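You operate a simulated robot arm through the tools that you are given. There is no shell and no other tool.

You run a simulated robot arm. Do the job below in one go: nothing can be reset, and whatever is moved stays where it is left.

JOB
Put things in order on the top of the wooden table. At the end: the yellow beaker stands where the blue press stood; the green soap bottle from the top of the wooden table is on the brown bands carton; the blue press stands where the green soap bottle stood; the purple ladle stands where the yellow beaker stood; whatever was shut is shut again. Leave all else as you found it, and nothing knocked over. Set down upright: green soap bottle.

It is judged by the outcome, as a careful person would: the job done as asked, and still so three seconds after it is handed in. It fails if anything else is knocked over, pushed out of place, dropped, spilled or broken.

ROBOT AND FRAMES
A 7-joint arm with a two-finger parallel gripper, fixed in place. Base frame: the origin is at the foot of the arm, x ahead of it, y to its left, z up; the work surface is at about z = 0. Readings come in cm, degrees, newtons and seconds.
With the tool pointing down near the work surface it reaches from about 24 to 62 cm from the base axis. Its first joint turns from -66.0 to 66.0 degrees. Payload 2.6 kg.
Tool frame: the origin (TCP) lies between the finger pads and is the grasp point; the fingertips stand 3 cm ahead of it; z points along the fingers, y is the line along which they close. The gripper opens to 9.4 cm. The fingers are 2.8 cm wide and 1 cm thick; the gripper's body (5 by 9.6 cm) begins 5.5 cm behind the TCP.
Orientation is that of the tool frame in the base frame, as a unit quaternion [x, y, z, w]. With the fingers straight down and closing along the base's y, the tool's x points along the base's -x, its y along +y and its z along -z.

CONTROLS
- The arm moves only by the tool drive_tool. Its argument "commands" is a list of rows, each an object (a shift or turn left out is 0, a gripper value left out holds the last) with "grip": the opening, from 0 (shut) to 1 (fully open); "translation": the shift along the base's x, y, z in units of 500 mm (1.0 is 500 mm), a list of three; "delta_rot": the turn, a rotation vector about the base's x, y, z in units of 90 degrees (1.0 is 90 degrees), a list of three. In form: [{"grip": grip, "translation": [tx, ty, tz], "delta_rot": [wx, wy, wz]}, ...]. A call has 1 to 20 rows; each row is the pose to reach, as a shift and turn from the pose commanded when the call began. A call with a number of a shift or a turn outside -1 to 1 is refused whole. Rows are played at 5 a second. More than 5 cm and 8.6 degrees between two rows, or a gripper value outside its range, and nothing of the call is played. A pose out of reach is approached as far as the arm can. The call stops where the force on the tool passes 40 N (or 10 N more than at its start, if that is more) or the arm is blocked; 0.2 s more then pass. Each finger travels about 7.2 cm/s and halts on what it meets, pressing with about 25 N; the grip force reading is that of the motor and also rises with nothing between the fingers. The clock runs only during rows and for 0.2 s after the last one: add rows that repeat a pose to give the fingers time. The reply holds the time, the measured pose of the TCP, the force on the tool along the base axes, the opening and the grip force, in the units named above and with some noise, with the torque about the TCP (base axes, N m) and any sound that the robot's microphone picked up.
- Cameras (640 x 400 px; columns grow to the right, rows downward): "scene" is fixed at [0.62, 41.49, 56.7]; the picture's right is [-0.95, -0.32, 0.00], its down [-0.18, 0.52, -0.83] and it looks along [0.27, -0.79, -0.55] (base axes); focal length 325 px, centre (320, 200). "wrist" rides on the gripper at [7.6, 1.4, -10.2] in the tool frame; the picture's right is [-0.18, 0.98, 0.00], its down [-0.75, -0.14, -0.64] and it looks along [-0.63, -0.12, 0.77] (tool axes); focal length 243 px, centre (320, 200). There is no depth. A picture from a camera that has moved, and an enlarged one, comes with that camera's place and axes in the base frame and with its lens.
- snapshot(camera): a new picture of that camera. No time passes.
- close_up(camera, box): a new picture of the part [left, top, right, bottom] of that camera's present view, enlarged. No time passes.
- close_job(): hands the job in; it is judged then, once.

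Places have to be worked out from the pictures, the camera data and where the tool is seen. Open the gripper and draw the arm clear of the work before you hand the job in, unless the task says otherwise.

The tools are called after "Call:" as name(argument=value, ...) on one line, values as JSON. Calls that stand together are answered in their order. drive_tool: Moves the arm, as the interface text tells. Its arguments: {"type":"object","properties":{"commands":{"type":"array"}},"required":["commands"]} The other tools are called the same way: snapshot (camera) takes a picture; close_up (camera, box) takes an enlarged picture of a part of a camera's view; close_job () hands the job in.

At the start:

```text
clock: 0.0
position: [33.19, -13.66, 37.75]
tcp_rot: [0.0, 1.0, 0.0, 0.001]
force: [1.2, 0.5, 0.1]
ft_torque: [-0.02, 0.01, -0.01]
finger_gap: 9.4
grasp_force: 0.1
```

scene: 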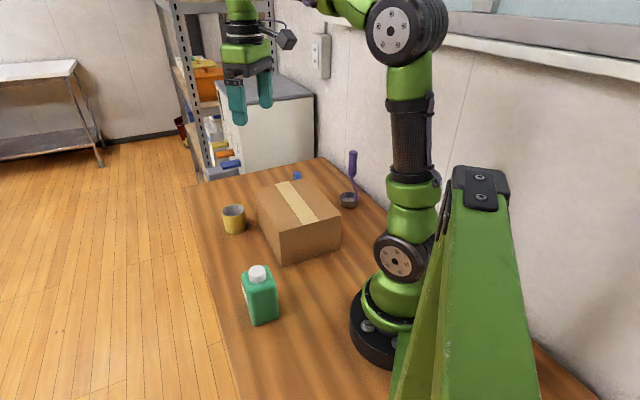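
wrist: 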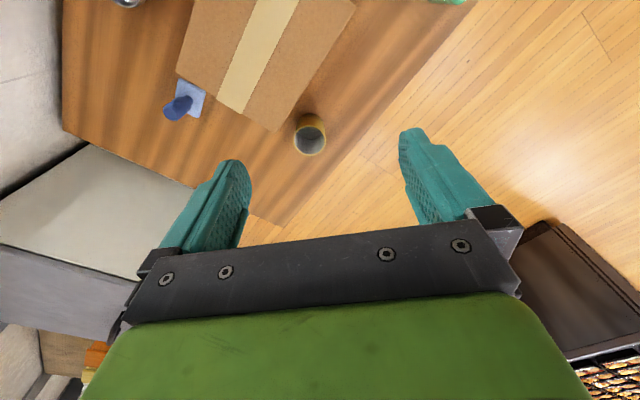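

I'll begin with enlarged views to locate each item precisely.

Call:
close_up(camera="scene", box=[180, 130, 400, 268])

Call:
close_up(camera="scene", box=[200, 220, 360, 340])

Call:
close_up(camera="wrist", box=[60, 0, 380, 200])

```text
2.90 times, centred on (290, 199) of scene
camera zoom: at [0.62, 41.49, 56.7], right [-0.95, -0.32, 0.0], down [-0.18, 0.52, -0.83], along [0.27, -0.79, -0.55], focal length 943 px, centre (407, 203)
```

zoom: 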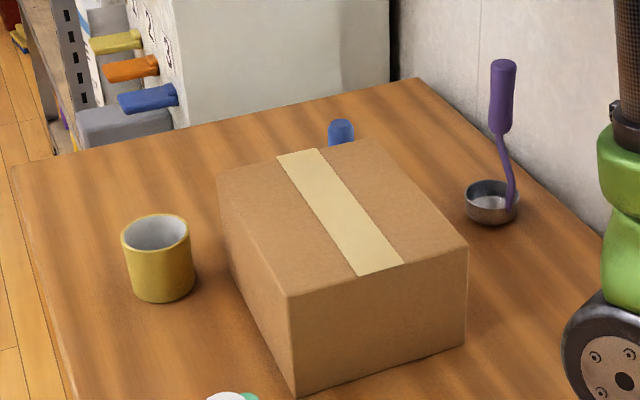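

```text
3.33 times, centred on (280, 280) of scene
camera zoom: at [0.62, 41.49, 56.7], right [-0.95, -0.32, 0.0], down [-0.18, 0.52, -0.83], along [0.27, -0.79, -0.55], focal length 1084 px, centre (453, -67)
```

zoom: 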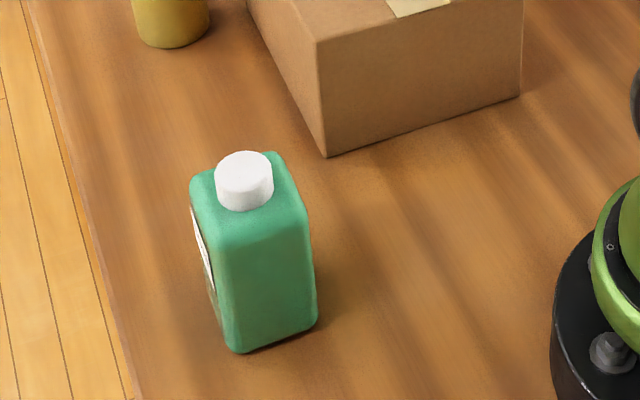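

```text
2.00 times, centred on (220, 100) of wrist
camera zoom: at [25.68, -12.25, 47.9], right [0.18, 0.98, 0.0], down [0.75, -0.14, 0.64], along [0.63, -0.12, -0.77], focal length 485 px, centre (520, 400)
```

zoom: 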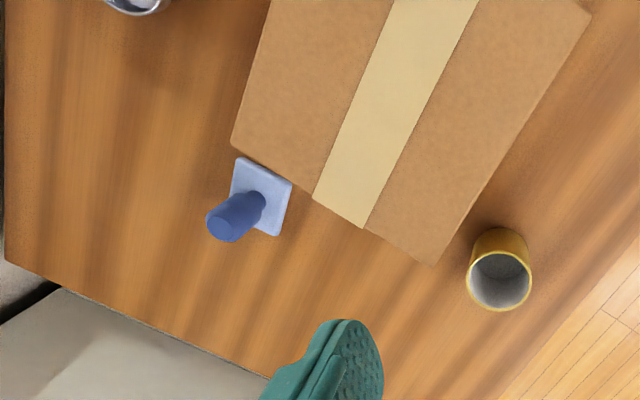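

The pictures put the bottle near (25.6, 4.3), the carton centre near (29, -22) with its top at z≈10.6, the beaker near (46, -19), the press near (35.6, -38.6) and the ladle near (19, -41). I'm moving above the bottle, with the gripper turned to match its sides, to see it better.

Call:
drive_tool(commands=[{"grip": 1, "translation": [-0.02, 0.056, -0.02], "delta_rot": [0, 0, -0.083]}, {"translation": [-0.04, 0.112, -0.04], "delta_rot": [0, 0, -0.167]}, {"translation": [-0.06, 0.168, -0.06], "delta_rot": [0, 0, -0.25]}, {"translation": [-0.08, 0.224, -0.08], "delta_rot": [0, 0, -0.333]}, {"translation": [-0.1, 0.28, -0.1], "delta_rot": [0, 0, -0.417]}, {"translation": [-0.124, 0.334, -0.12], "delta_rot": [0, 0, -0.5]}, {"translation": [-0.124, 0.334, -0.12], "delta_rot": [0, 0, -0.5]}])

Call:
snapshot(camera="wrist")

Call:
snapshot(camera="scene")

```text
clock: 1.6
position: [27.02, 2.97, 31.77]
tcp_rot: [0.383, 0.924, 0.0, 0.0]
force: [0.5, -1.1, 0.5]
ft_torque: [-0.03, 0.02, 0.04]
finger_gap: 9.39
grasp_force: 0.0
```

```text
taken
camera wrist: at [22.71, 9.46, 41.83], right [0.82, 0.57, 0.0], down [0.43, -0.63, 0.64], along [0.36, -0.53, -0.77], focal length 243 px, centre (320, 200)
```

wrist: 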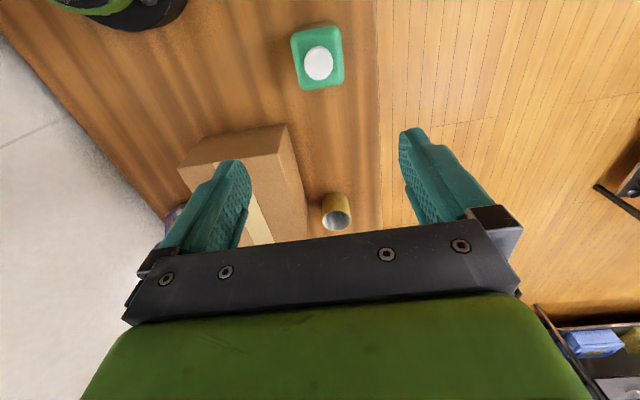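

```text
taken
```

scene: 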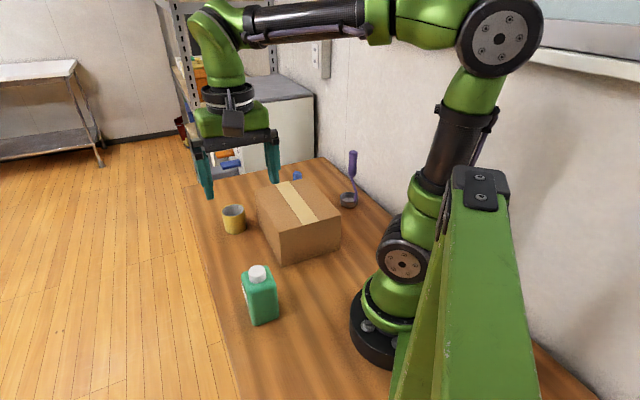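

The bottle shows at the top of the wrist view, in line with the gripper. I'll enlarge both views to fix its position and height.

Call:
close_up(camera="wrist", box=[240, 0, 400, 100])

Call:
close_up(camera="scene", box=[220, 255, 308, 335])

```text
4.00 times, centred on (320, 50) of wrist
camera zoom: at [22.71, 9.46, 41.83], right [0.82, 0.57, 0.0], down [0.43, -0.63, 0.64], along [0.36, -0.53, -0.77], focal length 970 px, centre (320, 800)
```

zoom: 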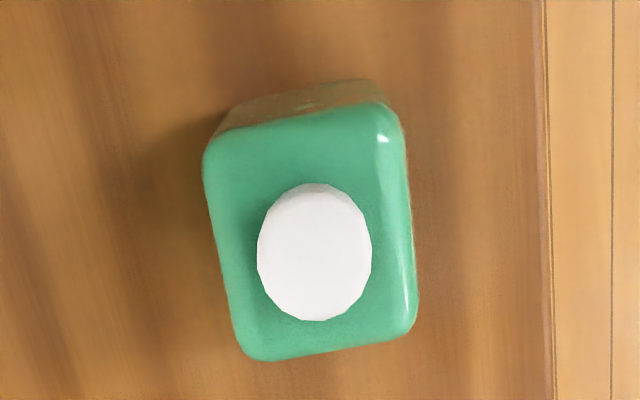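

```text
5.00 times, centred on (264, 295) of scene
camera zoom: at [0.61, 41.49, 56.7], right [-0.95, -0.32, 0.0], down [-0.18, 0.52, -0.83], along [0.27, -0.79, -0.55], focal length 1626 px, centre (600, -275)
```

zoom: 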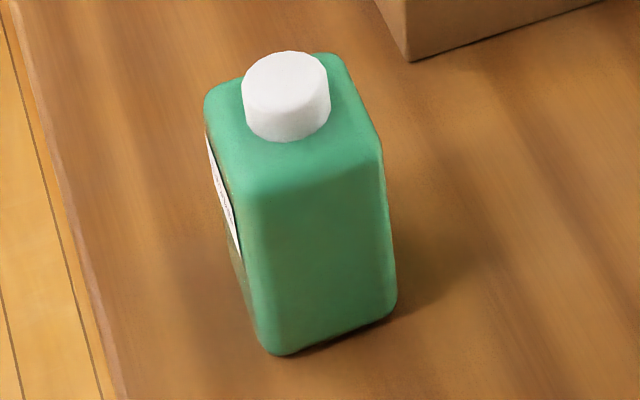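

The bottle's centre comes out at about (25.7, 4.6), with a body of roughly 5.3×5.6 cm turned 45° and a cap top near z≈11.8. I'll go down to just above the cap and check the alignment.

Call:
drive_tool(commands=[{"grip": 1, "translation": [-0.026, 0.032, -0.07]}, {"translation": [-0.026, 0.032, -0.16]}, {"translation": [-0.026, 0.032, -0.24]}, {"translation": [-0.026, 0.032, -0.31]}, {"translation": [-0.026, 0.032, -0.31]}])

Call:
snapshot(camera="wrist")

Call:
close_up(camera="scene", box=[180, 200, 340, 340])

```text
clock: 2.8
position: [25.64, 4.64, 16.22]
tcp_rot: [0.383, 0.924, 0.0, 0.0]
force: [0.5, -0.1, 0.1]
ft_torque: [0.0, 0.01, -0.04]
finger_gap: 9.39
grasp_force: 0.1
```

```text
taken
camera wrist: at [21.34, 11.01, 26.34], right [0.82, 0.57, 0.0], down [0.43, -0.63, 0.64], along [0.36, -0.53, -0.77], focal length 243 px, centre (320, 200)
```

wrist: 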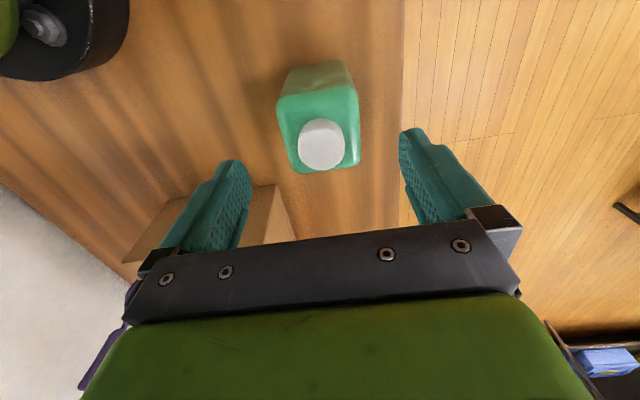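

```text
2.86 times, centred on (260, 270) of scene
camera zoom: at [0.62, 41.49, 56.7], right [-0.95, -0.32, 0.0], down [-0.18, 0.52, -0.83], along [0.27, -0.79, -0.55], focal length 929 px, centre (491, 0)
```

zoom: 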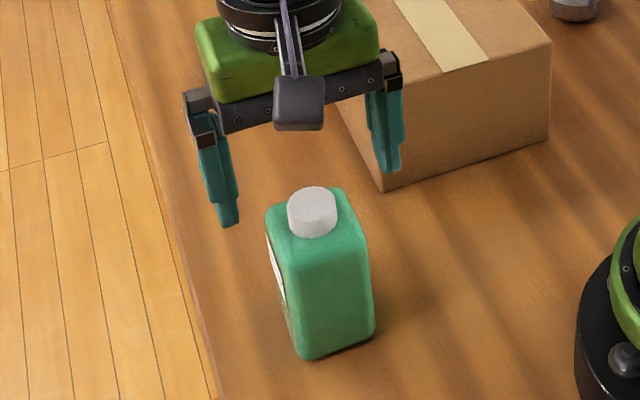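

The cap works out at (25.8, 4.7), directly under the gripper. I'll go down to z≈7.5 and close.

Call:
drive_tool(commands=[{"grip": 1, "translation": [0.002, 0, -0.05]}, {"translation": [0.002, 0, -0.1]}, {"translation": [0.002, 0, -0.14]}, {"translation": [0.002, 0, -0.172]}, {"translation": [0.002, 0, -0.172]}, {"grip": 0.3, "translation": [0.002, 0, -0.172]}, {"grip": 0.3, "translation": [0.002, 0, -0.172]}, {"grip": 0.3, "translation": [0.002, 0, -0.172]}, {"grip": 0.3, "translation": [0.002, 0, -0.172]}])

Call:
close_up(camera="scene", box=[180, 200, 340, 340])

```text
clock: 4.8
position: [25.96, 4.42, 7.55]
tcp_rot: [0.382, 0.924, 0.0, 0.0]
force: [0.0, -0.5, -0.5]
ft_torque: [-0.02, 0.0, -0.03]
finger_gap: 6.24
grasp_force: 24.9
```

```text
2.86 times, centred on (260, 270) of scene
camera zoom: at [0.62, 41.49, 56.7], right [-0.95, -0.32, 0.0], down [-0.18, 0.52, -0.83], along [0.27, -0.79, -0.55], focal length 929 px, centre (491, 0)
```

zoom: 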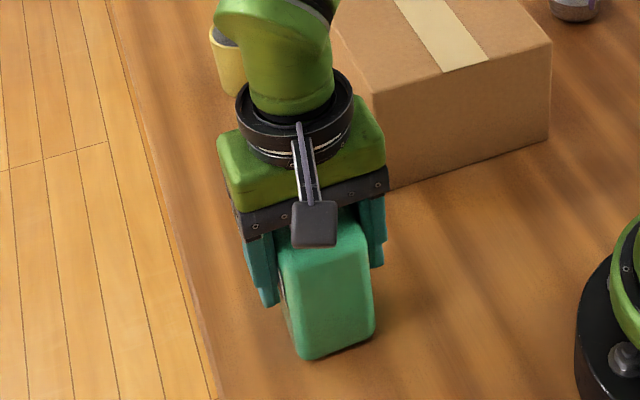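

It's gripped at a 6.2 cm gap with steady forces. I'll lift it straight up well above the carton and check the hold.

Call:
drive_tool(commands=[{"grip": 0.3, "translation": [0.002, 0, 0.03]}, {"translation": [0.002, 0, 0.09]}, {"translation": [0.002, 0, 0.16]}, {"translation": [0.002, 0, 0.23]}, {"translation": [0.002, 0, 0.3]}, {"translation": [0.002, 0, 0.36]}, {"translation": [0.002, 0, 0.36]}])

Call:
snapshot(camera="scene")

Call:
snapshot(camera="wrist")

```text
clock: 6.4
position: [25.98, 4.52, 25.7]
tcp_rot: [0.382, 0.924, 0.0, 0.0]
force: [-0.6, -0.3, -3.6]
ft_torque: [0.04, -0.01, 0.01]
finger_gap: 6.22
grasp_force: 25.2
```

```text
taken
```

scene: 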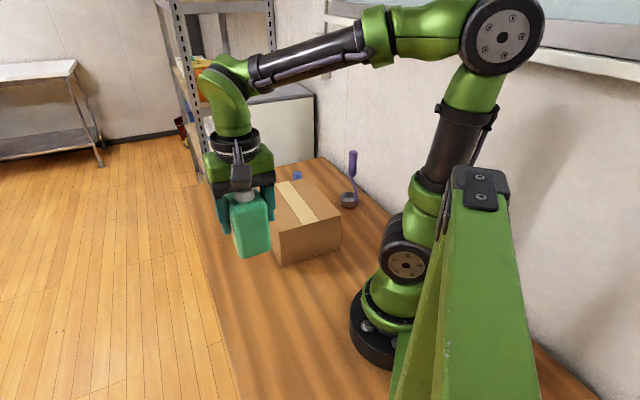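

```text
taken
camera wrist: at [21.69, 10.98, 35.84], right [0.82, 0.57, 0.0], down [0.43, -0.63, 0.64], along [0.36, -0.53, -0.77], focal length 243 px, centre (320, 200)
```

wrist: 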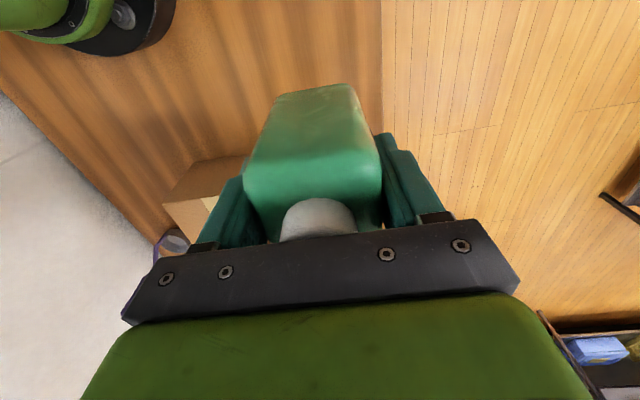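

The bottle is held and weighs about 0.37 kg. I'll zoom in to check that it hangs straight before moving it.

Call:
close_up(camera="scene", box=[190, 130, 310, 270])

Call:
close_up(camera="wrist", box=[200, 60, 440, 260])

```text
2.86 times, centred on (250, 200) of scene
camera zoom: at [0.62, 41.49, 56.7], right [-0.95, -0.32, 0.0], down [-0.18, 0.52, -0.83], along [0.27, -0.79, -0.55], focal length 929 px, centre (520, 200)
```

zoom: 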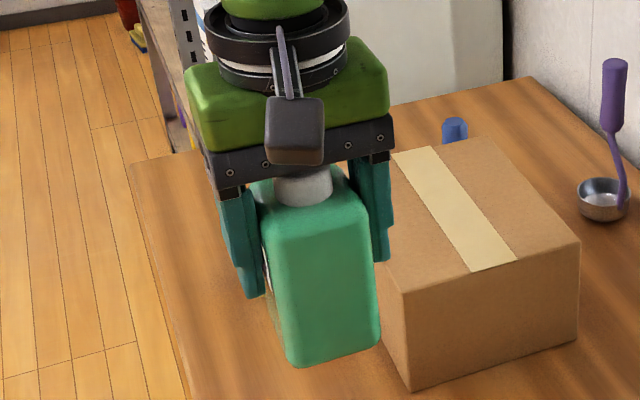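

```text
2.00 times, centred on (320, 160) of wrist
camera zoom: at [21.69, 10.98, 35.84], right [0.82, 0.57, 0.0], down [0.43, -0.63, 0.64], along [0.36, -0.53, -0.77], focal length 485 px, centre (320, 280)
```

zoom: 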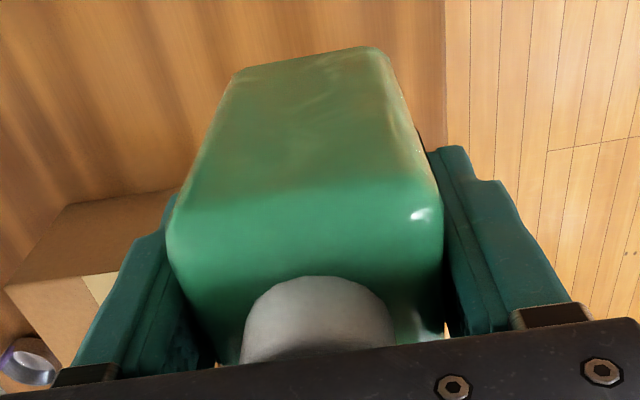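

The bottle hangs essentially upright, with its bottom about 7.5 cm below the TCP. I'm carrying it over the middle of the carton at the same height.

Call:
drive_tool(commands=[{"grip": 0.3, "translation": [0.005, -0.04, 0]}, {"translation": [0.013, -0.11, 0]}, {"translation": [0.022, -0.185, 0]}, {"translation": [0.032, -0.26, 0]}, {"translation": [0.041, -0.335, 0]}, {"translation": [0.05, -0.41, 0]}, {"translation": [0.059, -0.475, 0]}, {"translation": [0.066, -0.53, 0]}, {"translation": [0.066, -0.53, 0]}, {"translation": [0.066, -0.53, 0]}])

Call:
snapshot(camera="scene")

Call:
snapshot(camera="wrist")

```text
clock: 8.6
position: [29.23, -22.09, 25.74]
tcp_rot: [0.383, 0.924, 0.0, 0.0]
force: [0.2, 0.2, -2.8]
ft_torque: [-0.01, 0.02, 0.0]
finger_gap: 6.25
grasp_force: 24.5
```

```text
taken
```

scene: 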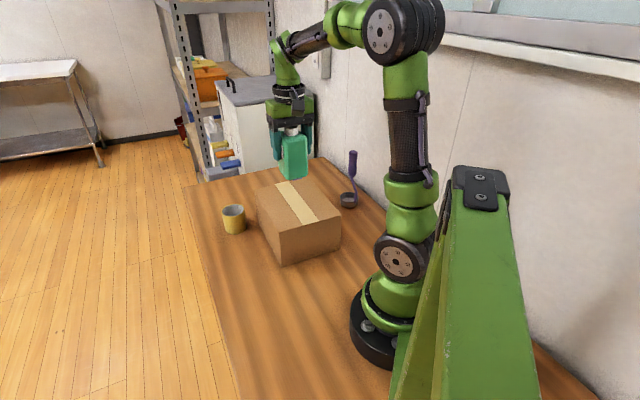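

```text
taken
camera wrist: at [24.92, -15.54, 35.83], right [0.82, 0.57, 0.0], down [0.43, -0.63, 0.64], along [0.36, -0.53, -0.77], focal length 243 px, centre (320, 200)
```

wrist: 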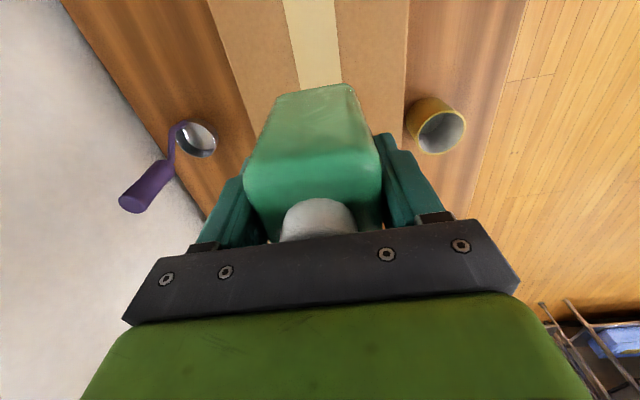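

The bottle is over the carton centre, so I expect its bottom to touch when the TCP reaches z≈18.1. I'll lower to about z=18.8 first.

Call:
drive_tool(commands=[{"grip": 0.3, "translation": [0, 0, -0.03]}, {"translation": [0, 0, -0.07]}, {"translation": [0, 0, -0.1]}, {"translation": [0, 0, -0.125]}, {"translation": [0, 0, -0.138]}, {"translation": [0, 0, -0.138]}])

Call:
close_up(camera="scene", box=[220, 100, 380, 270])

```text
clock: 10.0
position: [29.2, -21.93, 18.71]
tcp_rot: [0.383, 0.924, 0.0, 0.0]
force: [-0.6, 0.1, -2.8]
ft_torque: [-0.03, -0.02, 0.04]
finger_gap: 6.24
grasp_force: 24.9
```

```text
2.35 times, centred on (300, 185) of scene
camera zoom: at [0.62, 41.49, 56.7], right [-0.95, -0.32, 0.0], down [-0.18, 0.52, -0.83], along [0.27, -0.79, -0.55], focal length 765 px, centre (367, 235)
```

zoom: 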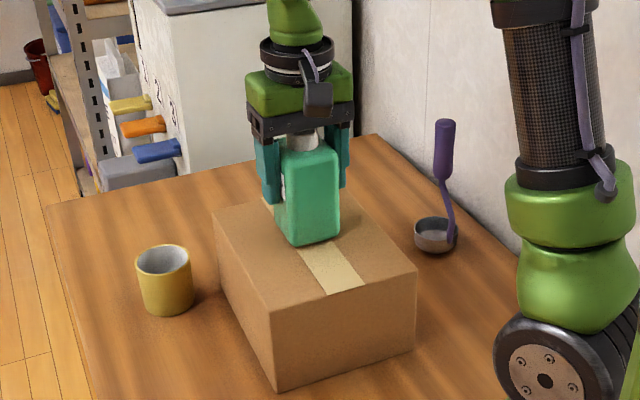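

The bottle is just above the carton top. I'm lowering it in small steps and watching the force.

Call:
drive_tool(commands=[{"grip": 0.3, "translation": [0, 0, -0.004]}, {"translation": [0, 0, -0.008]}, {"translation": [0, 0, -0.008]}])

```text
clock: 10.8
position: [29.41, -21.97, 18.48]
tcp_rot: [0.381, 0.924, -0.002, 0.003]
force: [-2.6, 1.1, 22.2]
ft_torque: [-0.16, 0.07, -0.13]
finger_gap: 6.25
grasp_force: 25.3
```

Contact shows at z≈18.45. I'll ease off slightly, then open slowly and let the bottle stand.

Call:
drive_tool(commands=[{"grip": 0.3, "translation": [0, 0, 0.003]}, {"grip": 0.3, "translation": [0, 0, 0.003]}])

```text
clock: 11.4
position: [29.32, -21.84, 18.46]
tcp_rot: [0.382, 0.924, 0.0, 0.0]
force: [3.6, -2.2, 7.6]
ft_torque: [-0.48, -0.44, 0.03]
finger_gap: 6.23
grasp_force: 25.1
```

Only light contact remains, so I'm opening the gripper in steps.

Call:
drive_tool(commands=[{"grip": 0.69, "translation": [0, 0, 0]}, {"grip": 0.75}, {"grip": 0.85}, {"grip": 1}, {"grip": 1}, {"grip": 1}])

Call:
close_up(camera="scene", box=[220, 100, 380, 270])

Call:
snapshot(camera="wrist")

```text
clock: 12.8
position: [29.27, -21.88, 18.41]
tcp_rot: [0.383, 0.924, 0.0, 0.0]
force: [0.3, 0.4, 0.5]
ft_torque: [-0.02, 0.01, -0.03]
finger_gap: 9.4
grasp_force: 0.0
```

```text
2.35 times, centred on (300, 185) of scene
camera zoom: at [0.62, 41.49, 56.7], right [-0.95, -0.32, 0.0], down [-0.18, 0.52, -0.83], along [0.27, -0.79, -0.55], focal length 765 px, centre (367, 235)
```

zoom: 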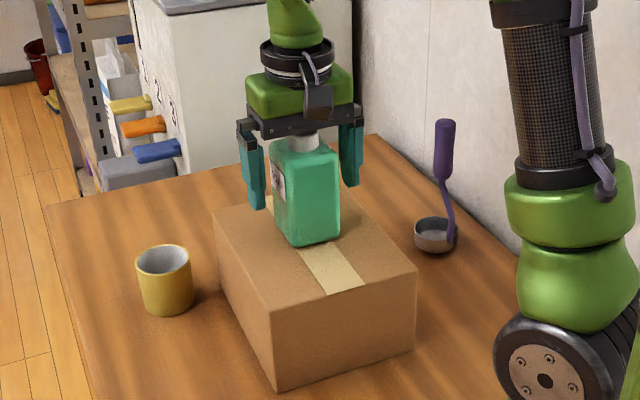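

```text
taken
camera wrist: at [24.9, -15.46, 28.65], right [0.82, 0.57, 0.0], down [0.43, -0.63, 0.64], along [0.36, -0.53, -0.77], focal length 243 px, centre (320, 200)
```

wrist: 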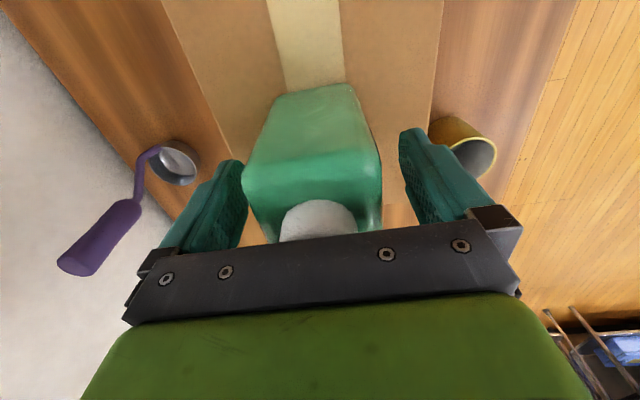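

The bottle stands upright and free. I'll rise straight up, then move above the press.

Call:
drive_tool(commands=[{"grip": 1, "translation": [0, 0, 0.05]}, {"translation": [0, 0, 0.13]}, {"translation": [0, 0, 0.21]}, {"translation": [0, 0, 0.28]}, {"translation": [0.025, -0.06, 0.29]}, {"translation": [0.05, -0.13, 0.29]}, {"translation": [0.075, -0.2, 0.29]}, {"translation": [0.1, -0.27, 0.26]}, {"translation": [0.126, -0.334, 0.2]}, {"translation": [0.126, -0.334, 0.13]}, {"translation": [0.126, -0.334, 0.13]}])

Call:
snapshot(camera="wrist")

Call:
snapshot(camera="scene")

```text
clock: 15.2
position: [35.62, -38.73, 24.95]
tcp_rot: [0.383, 0.924, 0.0, 0.001]
force: [0.6, 0.0, -0.4]
ft_torque: [-0.02, 0.04, 0.04]
finger_gap: 9.39
grasp_force: 0.1
```

```text
taken
camera wrist: at [31.17, -32.18, 35.11], right [0.82, 0.57, 0.0], down [0.43, -0.63, 0.64], along [0.36, -0.53, -0.77], focal length 243 px, centre (320, 200)
```

wrist: 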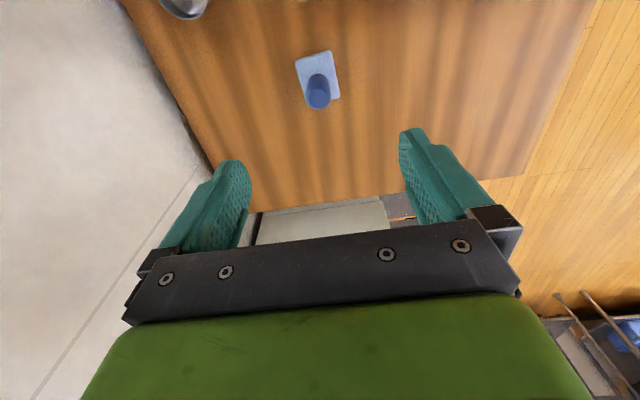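

```text
taken
```

scene: 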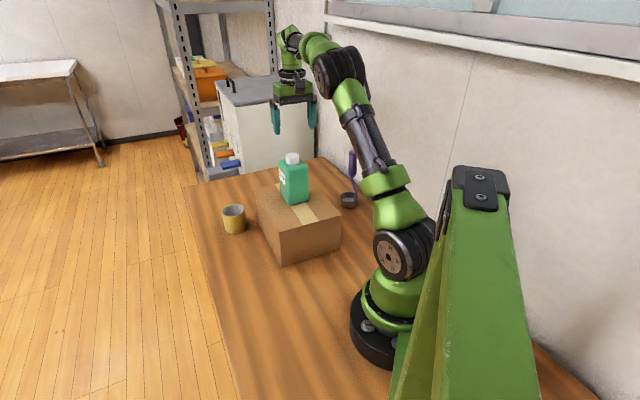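

The press is in view ahead of the gripper. I'll enlarge it to locate the plate and handle.

Call:
close_up(camera="wrist", box=[260, 30, 380, 120])

Call:
close_up(camera="scene", box=[240, 130, 380, 220])

```text
4.44 times, centred on (320, 75) of wrist
camera zoom: at [31.17, -32.18, 35.11], right [0.82, 0.57, 0.0], down [0.43, -0.63, 0.64], along [0.36, -0.53, -0.77], focal length 1078 px, centre (320, 756)
```

zoom: 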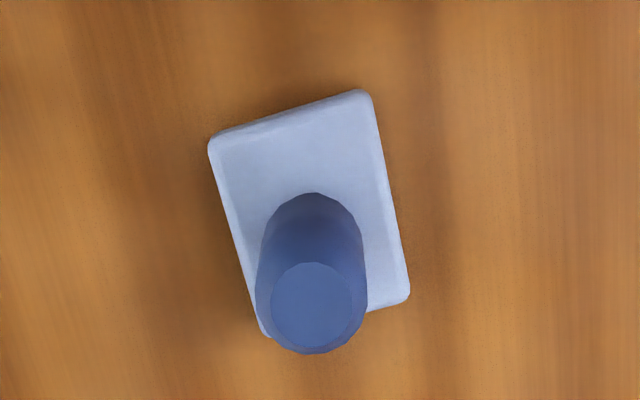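

```text
4.44 times, centred on (310, 175) of scene
camera zoom: at [0.62, 41.49, 56.7], right [-0.95, -0.32, 0.0], down [-0.18, 0.52, -0.83], along [0.27, -0.79, -0.55], focal length 1445 px, centre (364, 311)
```

zoom: 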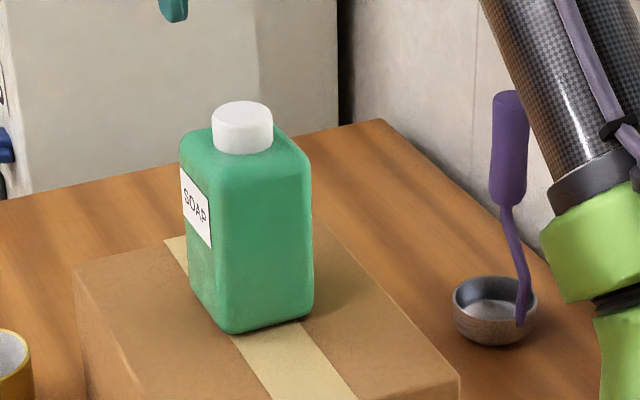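

The press centre is about (35.65, -39.1) with the handle top at z≈8.7. I'll descend around the handle and close on it.

Call:
drive_tool(commands=[{"grip": 1, "translation": [0.002, -0.008, -0.07]}, {"translation": [0.002, -0.008, -0.15]}, {"translation": [0.002, -0.008, -0.22]}, {"translation": [0.002, -0.008, -0.28]}, {"translation": [0.002, -0.008, -0.33]}, {"translation": [0.002, -0.008, -0.36]}, {"translation": [0.002, -0.008, -0.376]}, {"translation": [0.002, -0.008, -0.376]}])

Call:
snapshot(camera="wrist")

```text
clock: 17.0
position: [35.62, -38.95, 6.15]
tcp_rot: [0.384, 0.923, 0.001, 0.0]
force: [0.2, -0.1, 0.9]
ft_torque: [0.01, -0.03, 0.05]
finger_gap: 9.41
grasp_force: 0.0
```

```text
taken
camera wrist: at [31.33, -32.52, 16.28], right [0.82, 0.57, 0.0], down [0.43, -0.63, 0.64], along [0.36, -0.53, -0.77], focal length 243 px, centre (320, 200)
```

wrist: 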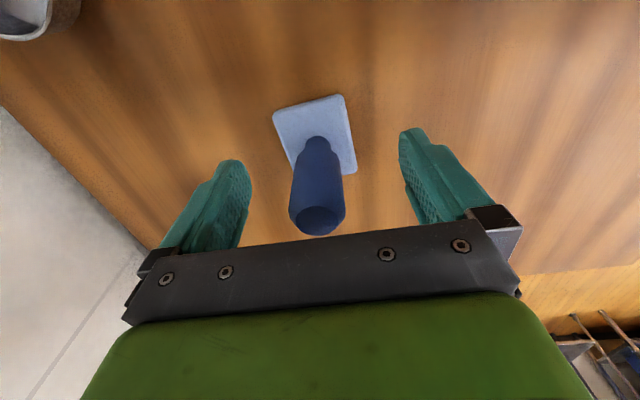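

The handle top lies exactly between the fingers, so I'm closing on it.

Call:
drive_tool(commands=[{"grip": 0.5}, {"grip": 0.1}, {"grip": 0.1}, {"grip": 0.1}, {"grip": 0.1}, {"grip": 0.1}])

Call:
snapshot(camera="wrist")

```text
clock: 18.4
position: [35.68, -39.02, 6.03]
tcp_rot: [0.382, 0.924, 0.0, 0.0]
force: [-1.9, -1.4, 0.2]
ft_torque: [-0.03, 0.03, 0.01]
finger_gap: 2.7
grasp_force: 24.9
```

```text
taken
camera wrist: at [31.33, -32.53, 16.31], right [0.82, 0.57, 0.0], down [0.43, -0.63, 0.64], along [0.36, -0.53, -0.77], focal length 243 px, centre (320, 200)
```

wrist: 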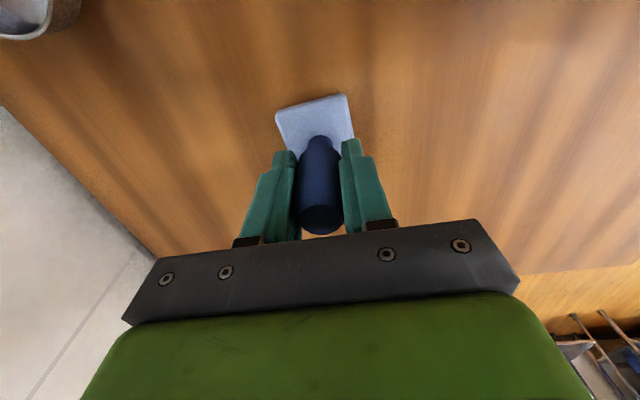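

The press is held with a 2.7 cm gap. I'll lift it and check that it hangs straight.

Call:
drive_tool(commands=[{"grip": 0.1, "translation": [0, 0, 0.03]}, {"translation": [0, 0, 0.1]}, {"translation": [0, 0, 0.18]}, {"translation": [0, 0, 0.26]}, {"translation": [0, 0, 0.34]}, {"translation": [0, 0, 0.42]}, {"translation": [0, 0, 0.46]}, {"translation": [0, 0, 0.46]}])

Call:
close_up(camera="scene", box=[230, 80, 390, 220])

Call:
snapshot(camera="wrist")

```text
clock: 20.2
position: [35.85, -39.07, 29.15]
tcp_rot: [0.382, 0.924, 0.0, 0.0]
force: [0.4, -0.8, -0.8]
ft_torque: [-0.01, -0.01, 0.02]
finger_gap: 2.72
grasp_force: 25.2
```

```text
2.86 times, centred on (310, 150) of scene
camera zoom: at [0.62, 41.49, 56.7], right [-0.95, -0.32, 0.0], down [-0.18, 0.52, -0.83], along [0.27, -0.79, -0.55], focal length 929 px, centre (349, 343)
```

zoom: 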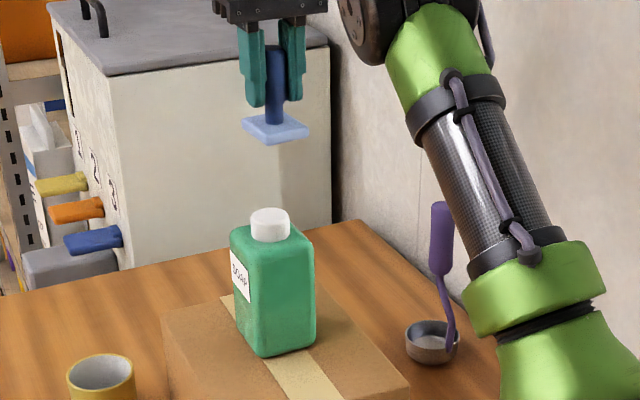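

```text
taken
camera wrist: at [31.38, -32.57, 39.34], right [0.82, 0.57, 0.0], down [0.43, -0.63, 0.64], along [0.36, -0.53, -0.77], focal length 243 px, centre (320, 200)
```

wrist: 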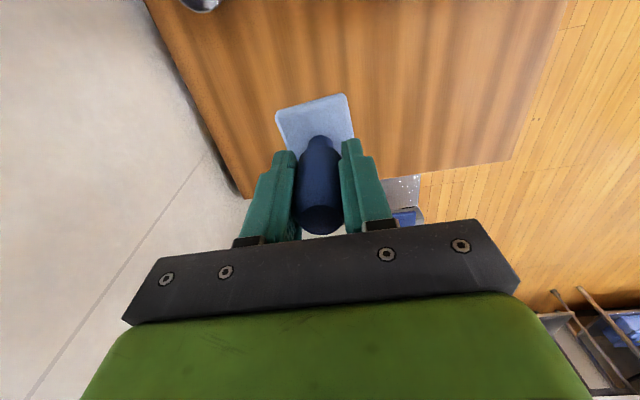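

The press hangs level. I'm carrying it around the outside of the bottle at z≈29 to above the bottle's old place at (25.95, 4.45).

Call:
drive_tool(commands=[{"grip": 0.1, "translation": [0.047, 0.06, 0]}, {"translation": [0.087, 0.14, 0]}, {"translation": [0.107, 0.225, 0]}, {"translation": [0.107, 0.315, 0]}, {"translation": [0.107, 0.405, 0]}, {"translation": [0.087, 0.49, 0]}, {"translation": [0.047, 0.57, 0]}, {"translation": [-0.003, 0.644, 0]}, {"translation": [-0.063, 0.712, 0]}, {"translation": [-0.123, 0.778, 0]}, {"translation": [-0.176, 0.837, 0]}, {"translation": [-0.196, 0.869, 0]}, {"translation": [-0.196, 0.869, 0]}])

Call:
snapshot(camera="scene")

Call:
snapshot(camera="wrist")

```text
clock: 23.0
position: [25.93, 4.5, 29.18]
tcp_rot: [0.381, 0.924, 0.0, 0.001]
force: [0.3, -1.5, -1.1]
ft_torque: [0.02, 0.01, -0.02]
finger_gap: 2.72
grasp_force: 24.8
```

```text
taken
```

scene: 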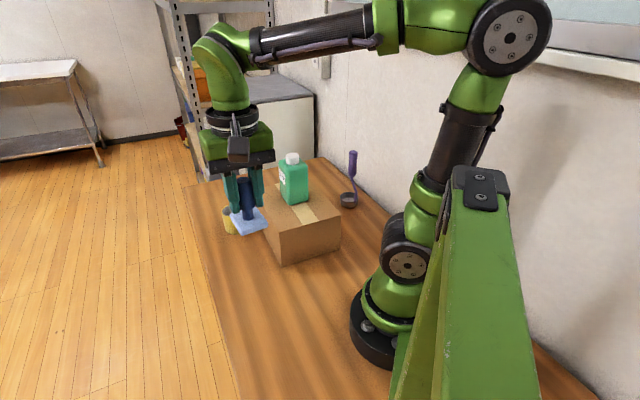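

```text
taken
camera wrist: at [21.53, 10.92, 39.34], right [0.82, 0.57, 0.0], down [0.43, -0.63, 0.64], along [0.36, -0.53, -0.77], focal length 243 px, centre (320, 200)
```

wrist: 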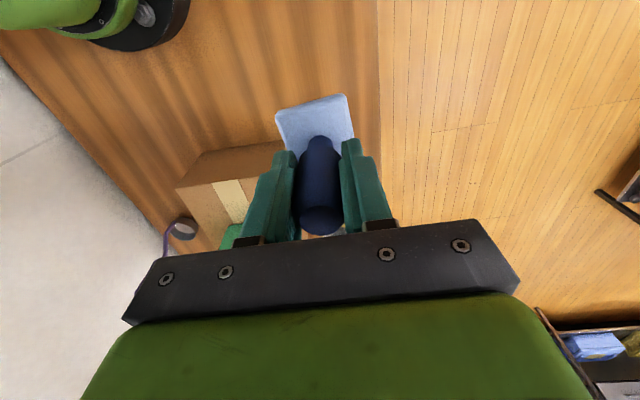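

I'm above the target now, and contact should come at about z≈6.05. I'll lower to just above it.

Call:
drive_tool(commands=[{"grip": 0.1, "translation": [0, 0, -0.06]}, {"translation": [0, 0, -0.14]}, {"translation": [0, 0, -0.22]}, {"translation": [0, 0, -0.3]}, {"translation": [0, 0, -0.37]}, {"translation": [0, 0, -0.42]}, {"translation": [0, 0, -0.448]}, {"translation": [0, 0, -0.454]}, {"translation": [0, 0, -0.454]}])

Call:
close_up(camera="scene", box=[200, 220, 340, 340])

```text
clock: 25.0
position: [25.91, 4.58, 6.41]
tcp_rot: [0.382, 0.924, 0.0, 0.0]
force: [0.8, 0.1, -0.1]
ft_torque: [0.02, 0.02, 0.0]
finger_gap: 2.73
grasp_force: 24.4
```

```text
3.33 times, centred on (270, 280) of scene
camera zoom: at [0.62, 41.49, 56.7], right [-0.95, -0.32, 0.0], down [-0.18, 0.52, -0.83], along [0.27, -0.79, -0.55], focal length 1084 px, centre (487, -67)
```

zoom: 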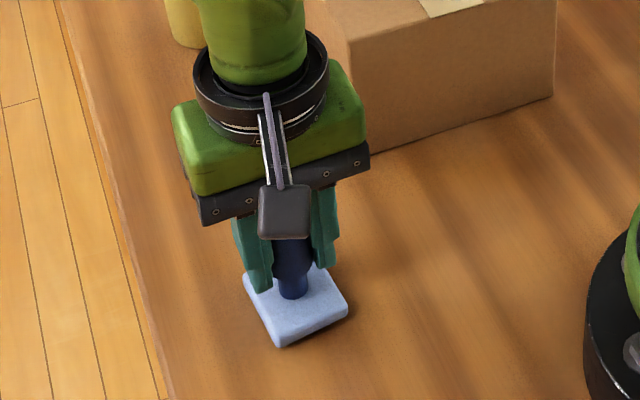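

The plate lines up with the bottle's old footprint. I'm setting it down in small steps.

Call:
drive_tool(commands=[{"grip": 0.1, "translation": [0, 0, -0.004]}, {"translation": [0, 0, -0.007]}, {"translation": [0, 0, -0.007]}])

```text
clock: 25.8
position: [25.79, 4.59, 6.11]
tcp_rot: [0.382, 0.924, 0.001, 0.0]
force: [-1.0, 0.5, 0.3]
ft_torque: [0.01, 0.0, 0.0]
finger_gap: 2.71
grasp_force: 24.9
```

There's no contact yet, so I'm going down a couple of millimetres more.

Call:
drive_tool(commands=[{"grip": 0.1, "translation": [0, 0, -0.002]}, {"translation": [0, 0, -0.004]}, {"translation": [0, 0, -0.004]}])

```text
clock: 26.4
position: [25.79, 4.53, 6.16]
tcp_rot: [0.384, 0.923, 0.0, 0.0]
force: [-2.5, 1.5, 8.4]
ft_torque: [-0.12, -0.06, 0.01]
finger_gap: 2.72
grasp_force: 24.8
stopped in row 3: the force on the tool passed its limit at 42 N (the readings are from after the stop); the commanded pose is now the measured one
```

It's in contact with the table now, so I'm opening the gripper and rising straight up.

Call:
drive_tool(commands=[{"grip": 0.35}, {"grip": 0.6}, {"grip": 1}, {"grip": 1}, {"grip": 1}, {"grip": 1, "translation": [0, 0, 0.04]}, {"translation": [0, 0, 0.12]}, {"translation": [0, 0, 0.2]}, {"translation": [0, 0, 0.28]}, {"translation": [0, 0, 0.36]}, {"translation": [0, 0, 0.44]}, {"translation": [0, 0, 0.44]}])

Call:
snapshot(camera="wrist")

Call:
snapshot(camera="scene")

```text
clock: 29.0
position: [25.92, 4.45, 28.24]
tcp_rot: [0.383, 0.924, -0.001, 0.0]
force: [0.1, -0.6, 1.0]
ft_torque: [0.0, 0.0, -0.01]
finger_gap: 9.4
grasp_force: 0.1
```

```text
taken
camera wrist: at [21.55, 10.86, 38.38], right [0.83, 0.56, 0.0], down [0.43, -0.63, 0.64], along [0.36, -0.53, -0.77], focal length 243 px, centre (320, 200)
```

wrist: 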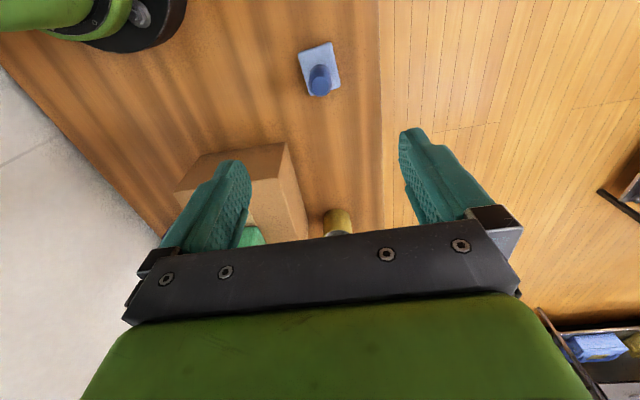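

```text
taken
```

scene: 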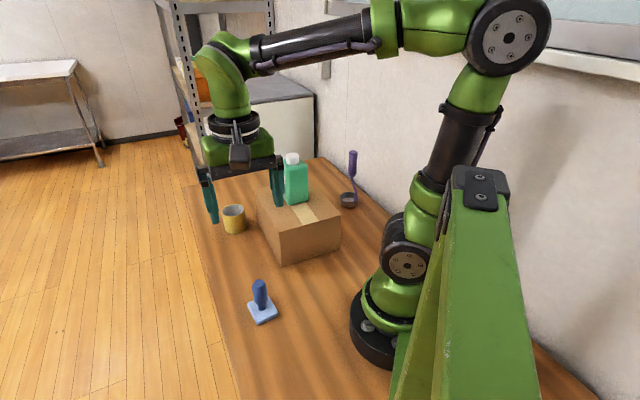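

The press stands in the bottle's old place. Next is the beaker: I'll move above (46.3, -19), turning back so the fingers close along y and stay clear of the carton corner.

Call:
drive_tool(commands=[{"grip": 1, "translation": [0.05, -0.058, 0], "delta_rot": [0, 0, 0.0625]}, {"translation": [0.102, -0.117, 0], "delta_rot": [0, 0, 0.125]}, {"translation": [0.153, -0.176, 0], "delta_rot": [0, 0, 0.1875]}, {"translation": [0.204, -0.235, 0], "delta_rot": [0, 0, 0.25]}, {"translation": [0.255, -0.294, 0], "delta_rot": [0, 0, 0.3125]}, {"translation": [0.306, -0.353, -0.02], "delta_rot": [0, 0, 0.375]}, {"translation": [0.357, -0.411, -0.05], "delta_rot": [0, 0, 0.4375]}, {"translation": [0.408, -0.469, -0.1], "delta_rot": [0, 0, 0.5]}, {"translation": [0.408, -0.469, -0.1], "delta_rot": [0, 0, 0.5]}])

Call:
snapshot(camera="wrist")

Call:
close_up(camera="scene", box=[180, 120, 340, 260])

```text
clock: 31.0
position: [46.33, -18.94, 23.06]
tcp_rot: [0.0, 1.0, 0.0, 0.0]
force: [-0.2, 0.3, -0.5]
ft_torque: [0.0, 0.0, -0.01]
finger_gap: 9.43
grasp_force: 0.0
```

```text
taken
camera wrist: at [38.74, -17.52, 33.22], right [0.18, 0.98, 0.0], down [0.75, -0.14, 0.64], along [0.63, -0.12, -0.77], focal length 243 px, centre (320, 200)
```

wrist: 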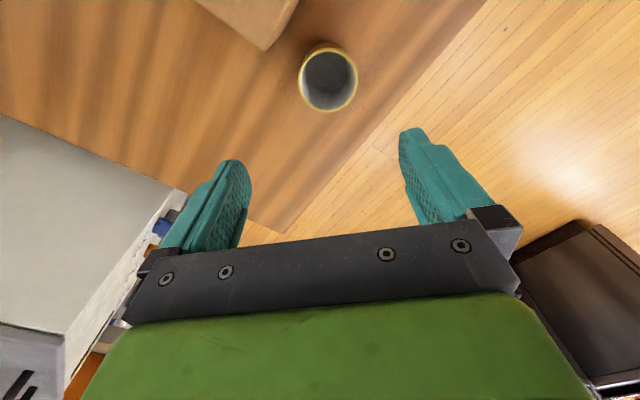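

```text
2.86 times, centred on (260, 190) of scene
camera zoom: at [0.62, 41.49, 56.7], right [-0.95, -0.32, 0.0], down [-0.18, 0.52, -0.83], along [0.27, -0.79, -0.55], focal length 929 px, centre (491, 229)
```

zoom: 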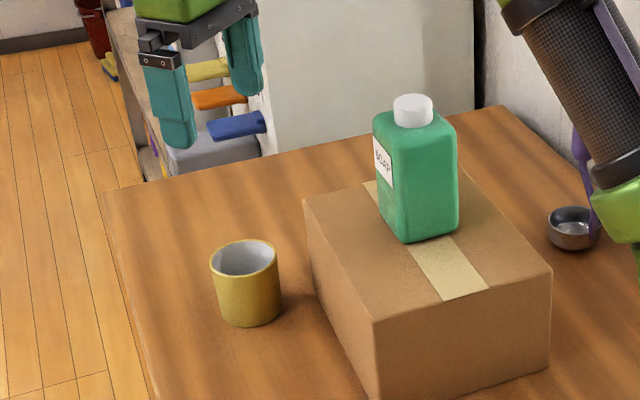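

Call:
close_up(camera="wrist", box=[260, 20, 400, 120])

```text
4.00 times, centred on (330, 70) of wrist
camera zoom: at [38.74, -17.52, 33.22], right [0.18, 0.98, 0.0], down [0.75, -0.14, 0.64], along [0.63, -0.12, -0.77], focal length 970 px, centre (280, 720)
```

zoom: 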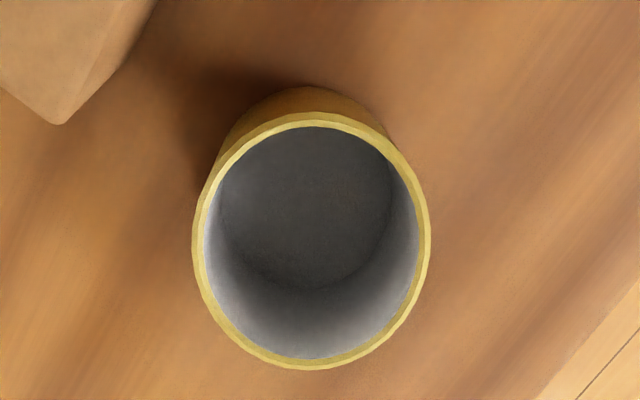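

The beaker is empty, about 6 cm across, and centred near (45.6, -18.2). I'll shift over it, descend partway, and recheck.

Call:
drive_tool(commands=[{"grip": 1, "translation": [-0.015, 0.015, -0.05]}, {"translation": [-0.015, 0.015, -0.12]}, {"translation": [-0.015, 0.015, -0.18]}, {"translation": [-0.015, 0.015, -0.22]}, {"translation": [-0.015, 0.015, -0.22]}])

Call:
snapshot(camera="wrist")

```text
clock: 32.2
position: [45.44, -18.22, 12.21]
tcp_rot: [0.001, 1.0, 0.0, 0.001]
force: [0.1, 0.1, 0.5]
ft_torque: [-0.02, 0.0, -0.03]
finger_gap: 9.4
grasp_force: 0.1
```

```text
taken
camera wrist: at [37.84, -16.77, 22.26], right [0.19, 0.98, 0.0], down [0.75, -0.14, 0.64], along [0.63, -0.12, -0.77], focal length 243 px, centre (320, 200)
```

wrist: 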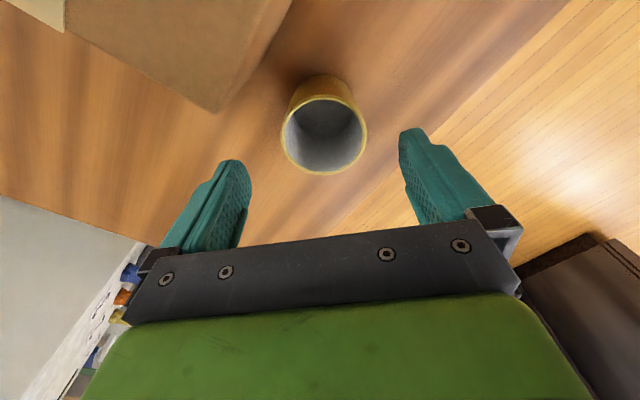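

The beaker centre now reads about (45.4, -18.0). I'm making a small correction, descending to z≈4.5, and closing.

Call:
drive_tool(commands=[{"grip": 1, "translation": [0, 0.004, -0.05]}, {"translation": [0, 0.004, -0.1]}, {"translation": [0, 0.004, -0.14]}, {"translation": [0, 0.004, -0.154]}, {"translation": [0, 0.004, -0.154]}, {"grip": 0.8, "translation": [0, 0.004, -0.154]}, {"grip": 0.7, "translation": [0, 0.004, -0.154]}, {"grip": 0.5, "translation": [0, 0.004, -0.154]}, {"grip": 0.4, "translation": [0, 0.004, -0.154]}, {"grip": 0.4, "translation": [0, 0.004, -0.154]}])

Call:
snapshot(camera="wrist")

Call:
close_up(camera="scene", box=[180, 120, 340, 260])

```text
clock: 34.4
position: [45.54, -18.04, 4.39]
tcp_rot: [0.001, 1.0, 0.0, 0.0]
force: [-0.2, -0.1, 0.1]
ft_torque: [0.0, -0.01, 0.02]
finger_gap: 6.08
grasp_force: 25.1
```

```text
taken
camera wrist: at [37.94, -16.58, 14.55], right [0.19, 0.98, 0.0], down [0.75, -0.14, 0.64], along [0.63, -0.12, -0.77], focal length 243 px, centre (320, 200)
```

wrist: 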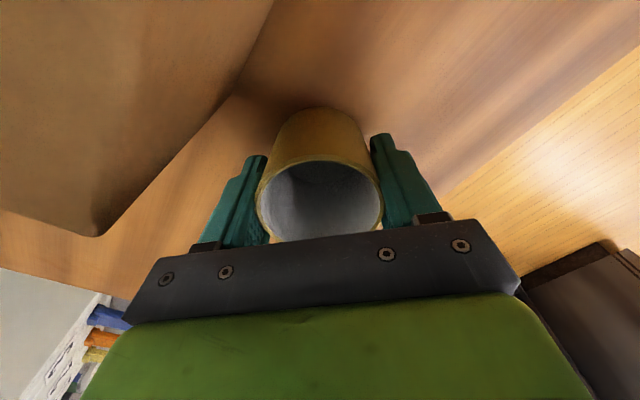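

```text
2.86 times, centred on (260, 190) of scene
camera zoom: at [0.62, 41.49, 56.7], right [-0.95, -0.32, 0.0], down [-0.18, 0.52, -0.83], along [0.27, -0.79, -0.55], focal length 929 px, centre (491, 229)
```

zoom: 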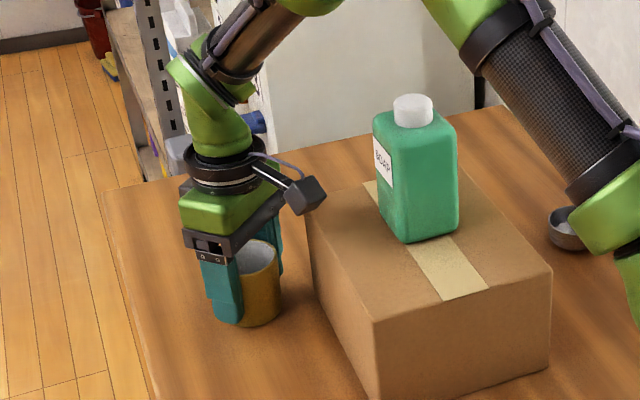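

The beaker is gripped at 6.08 cm and its rim is centred between the fingers. I'll lift it and carry it round the carton corner to above the press's old place, turning 45° so the fingers run parallel to the carton face.

Call:
drive_tool(commands=[{"grip": 0.4, "translation": [0, 0, 0.03]}, {"translation": [0, 0, 0.1]}, {"translation": [0, 0, 0.18]}, {"translation": [0, 0, 0.26]}, {"translation": [0, 0, 0.32]}, {"translation": [0, -0.08, 0.32], "delta_rot": [0, 0, -0.083]}, {"translation": [-0.01, -0.16, 0.32], "delta_rot": [0, 0, -0.167]}, {"translation": [-0.04, -0.24, 0.32], "delta_rot": [0, 0, -0.25]}, {"translation": [-0.09, -0.31, 0.32], "delta_rot": [0, 0, -0.333]}, {"translation": [-0.144, -0.373, 0.32], "delta_rot": [0, 0, -0.417]}, {"translation": [-0.194, -0.423, 0.32], "delta_rot": [0, 0, -0.5]}, {"translation": [-0.194, -0.423, 0.32], "delta_rot": [0, 0, -0.5]}])

Call:
snapshot(camera="wrist")

Call:
snapshot(camera="scene")

```text
clock: 37.0
position: [35.8, -39.22, 20.49]
tcp_rot: [0.384, 0.923, 0.001, 0.0]
force: [-0.5, 0.6, -0.8]
ft_torque: [0.01, 0.0, -0.02]
finger_gap: 6.09
grasp_force: 24.7
```

```text
taken
camera wrist: at [31.44, -32.79, 30.64], right [0.83, 0.56, 0.0], down [0.43, -0.64, 0.64], along [0.36, -0.53, -0.77], focal length 243 px, centre (320, 200)
```

wrist: 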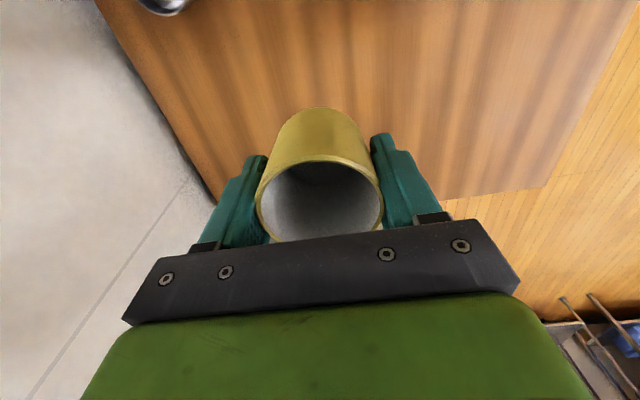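

```text
taken
```

scene: 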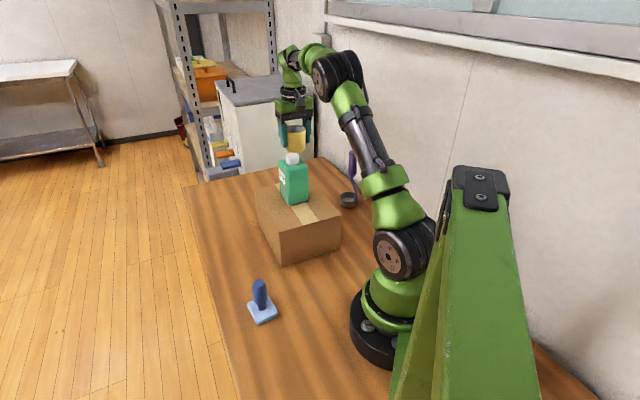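

The beaker is over the target and its bottom should touch at z≈4.4. I'm lowering to just above the table.

Call:
drive_tool(commands=[{"grip": 0.4, "translation": [0, 0, -0.06]}, {"translation": [0, 0, -0.13]}, {"translation": [0, 0, -0.2]}, {"translation": [0, 0, -0.26]}, {"translation": [0, 0, -0.3]}, {"translation": [0, 0, -0.314]}, {"translation": [0, 0, -0.314]}])

```text
clock: 38.6
position: [36.09, -39.1, 4.58]
tcp_rot: [0.384, 0.923, 0.001, 0.001]
force: [-0.4, -0.2, -1.1]
ft_torque: [0.02, 0.0, 0.0]
finger_gap: 6.08
grasp_force: 25.3
```

Call:
drive_tool(commands=[{"grip": 0.4, "translation": [-0.004, 0, -0.002]}, {"translation": [-0.004, 0, -0.004]}, {"translation": [-0.004, 0, -0.004]}])

```text
clock: 39.4
position: [35.61, -39.11, 4.52]
tcp_rot: [0.384, 0.924, 0.0, 0.0]
force: [0.0, -0.3, 0.5]
ft_torque: [-0.02, -0.03, 0.0]
finger_gap: 6.02
grasp_force: 25.6
```

There's still no clear contact, so I'm easing down another millimetre or so.

Call:
drive_tool(commands=[{"grip": 0.4, "translation": [0, 0, -0.002]}, {"translation": [0, 0, -0.003]}])

```text
clock: 40.0
position: [35.7, -39.15, 4.36]
tcp_rot: [0.383, 0.924, 0.0, 0.0]
force: [-0.9, 0.5, 4.0]
ft_torque: [0.03, 0.09, -0.02]
finger_gap: 6.07
grasp_force: 25.4
```

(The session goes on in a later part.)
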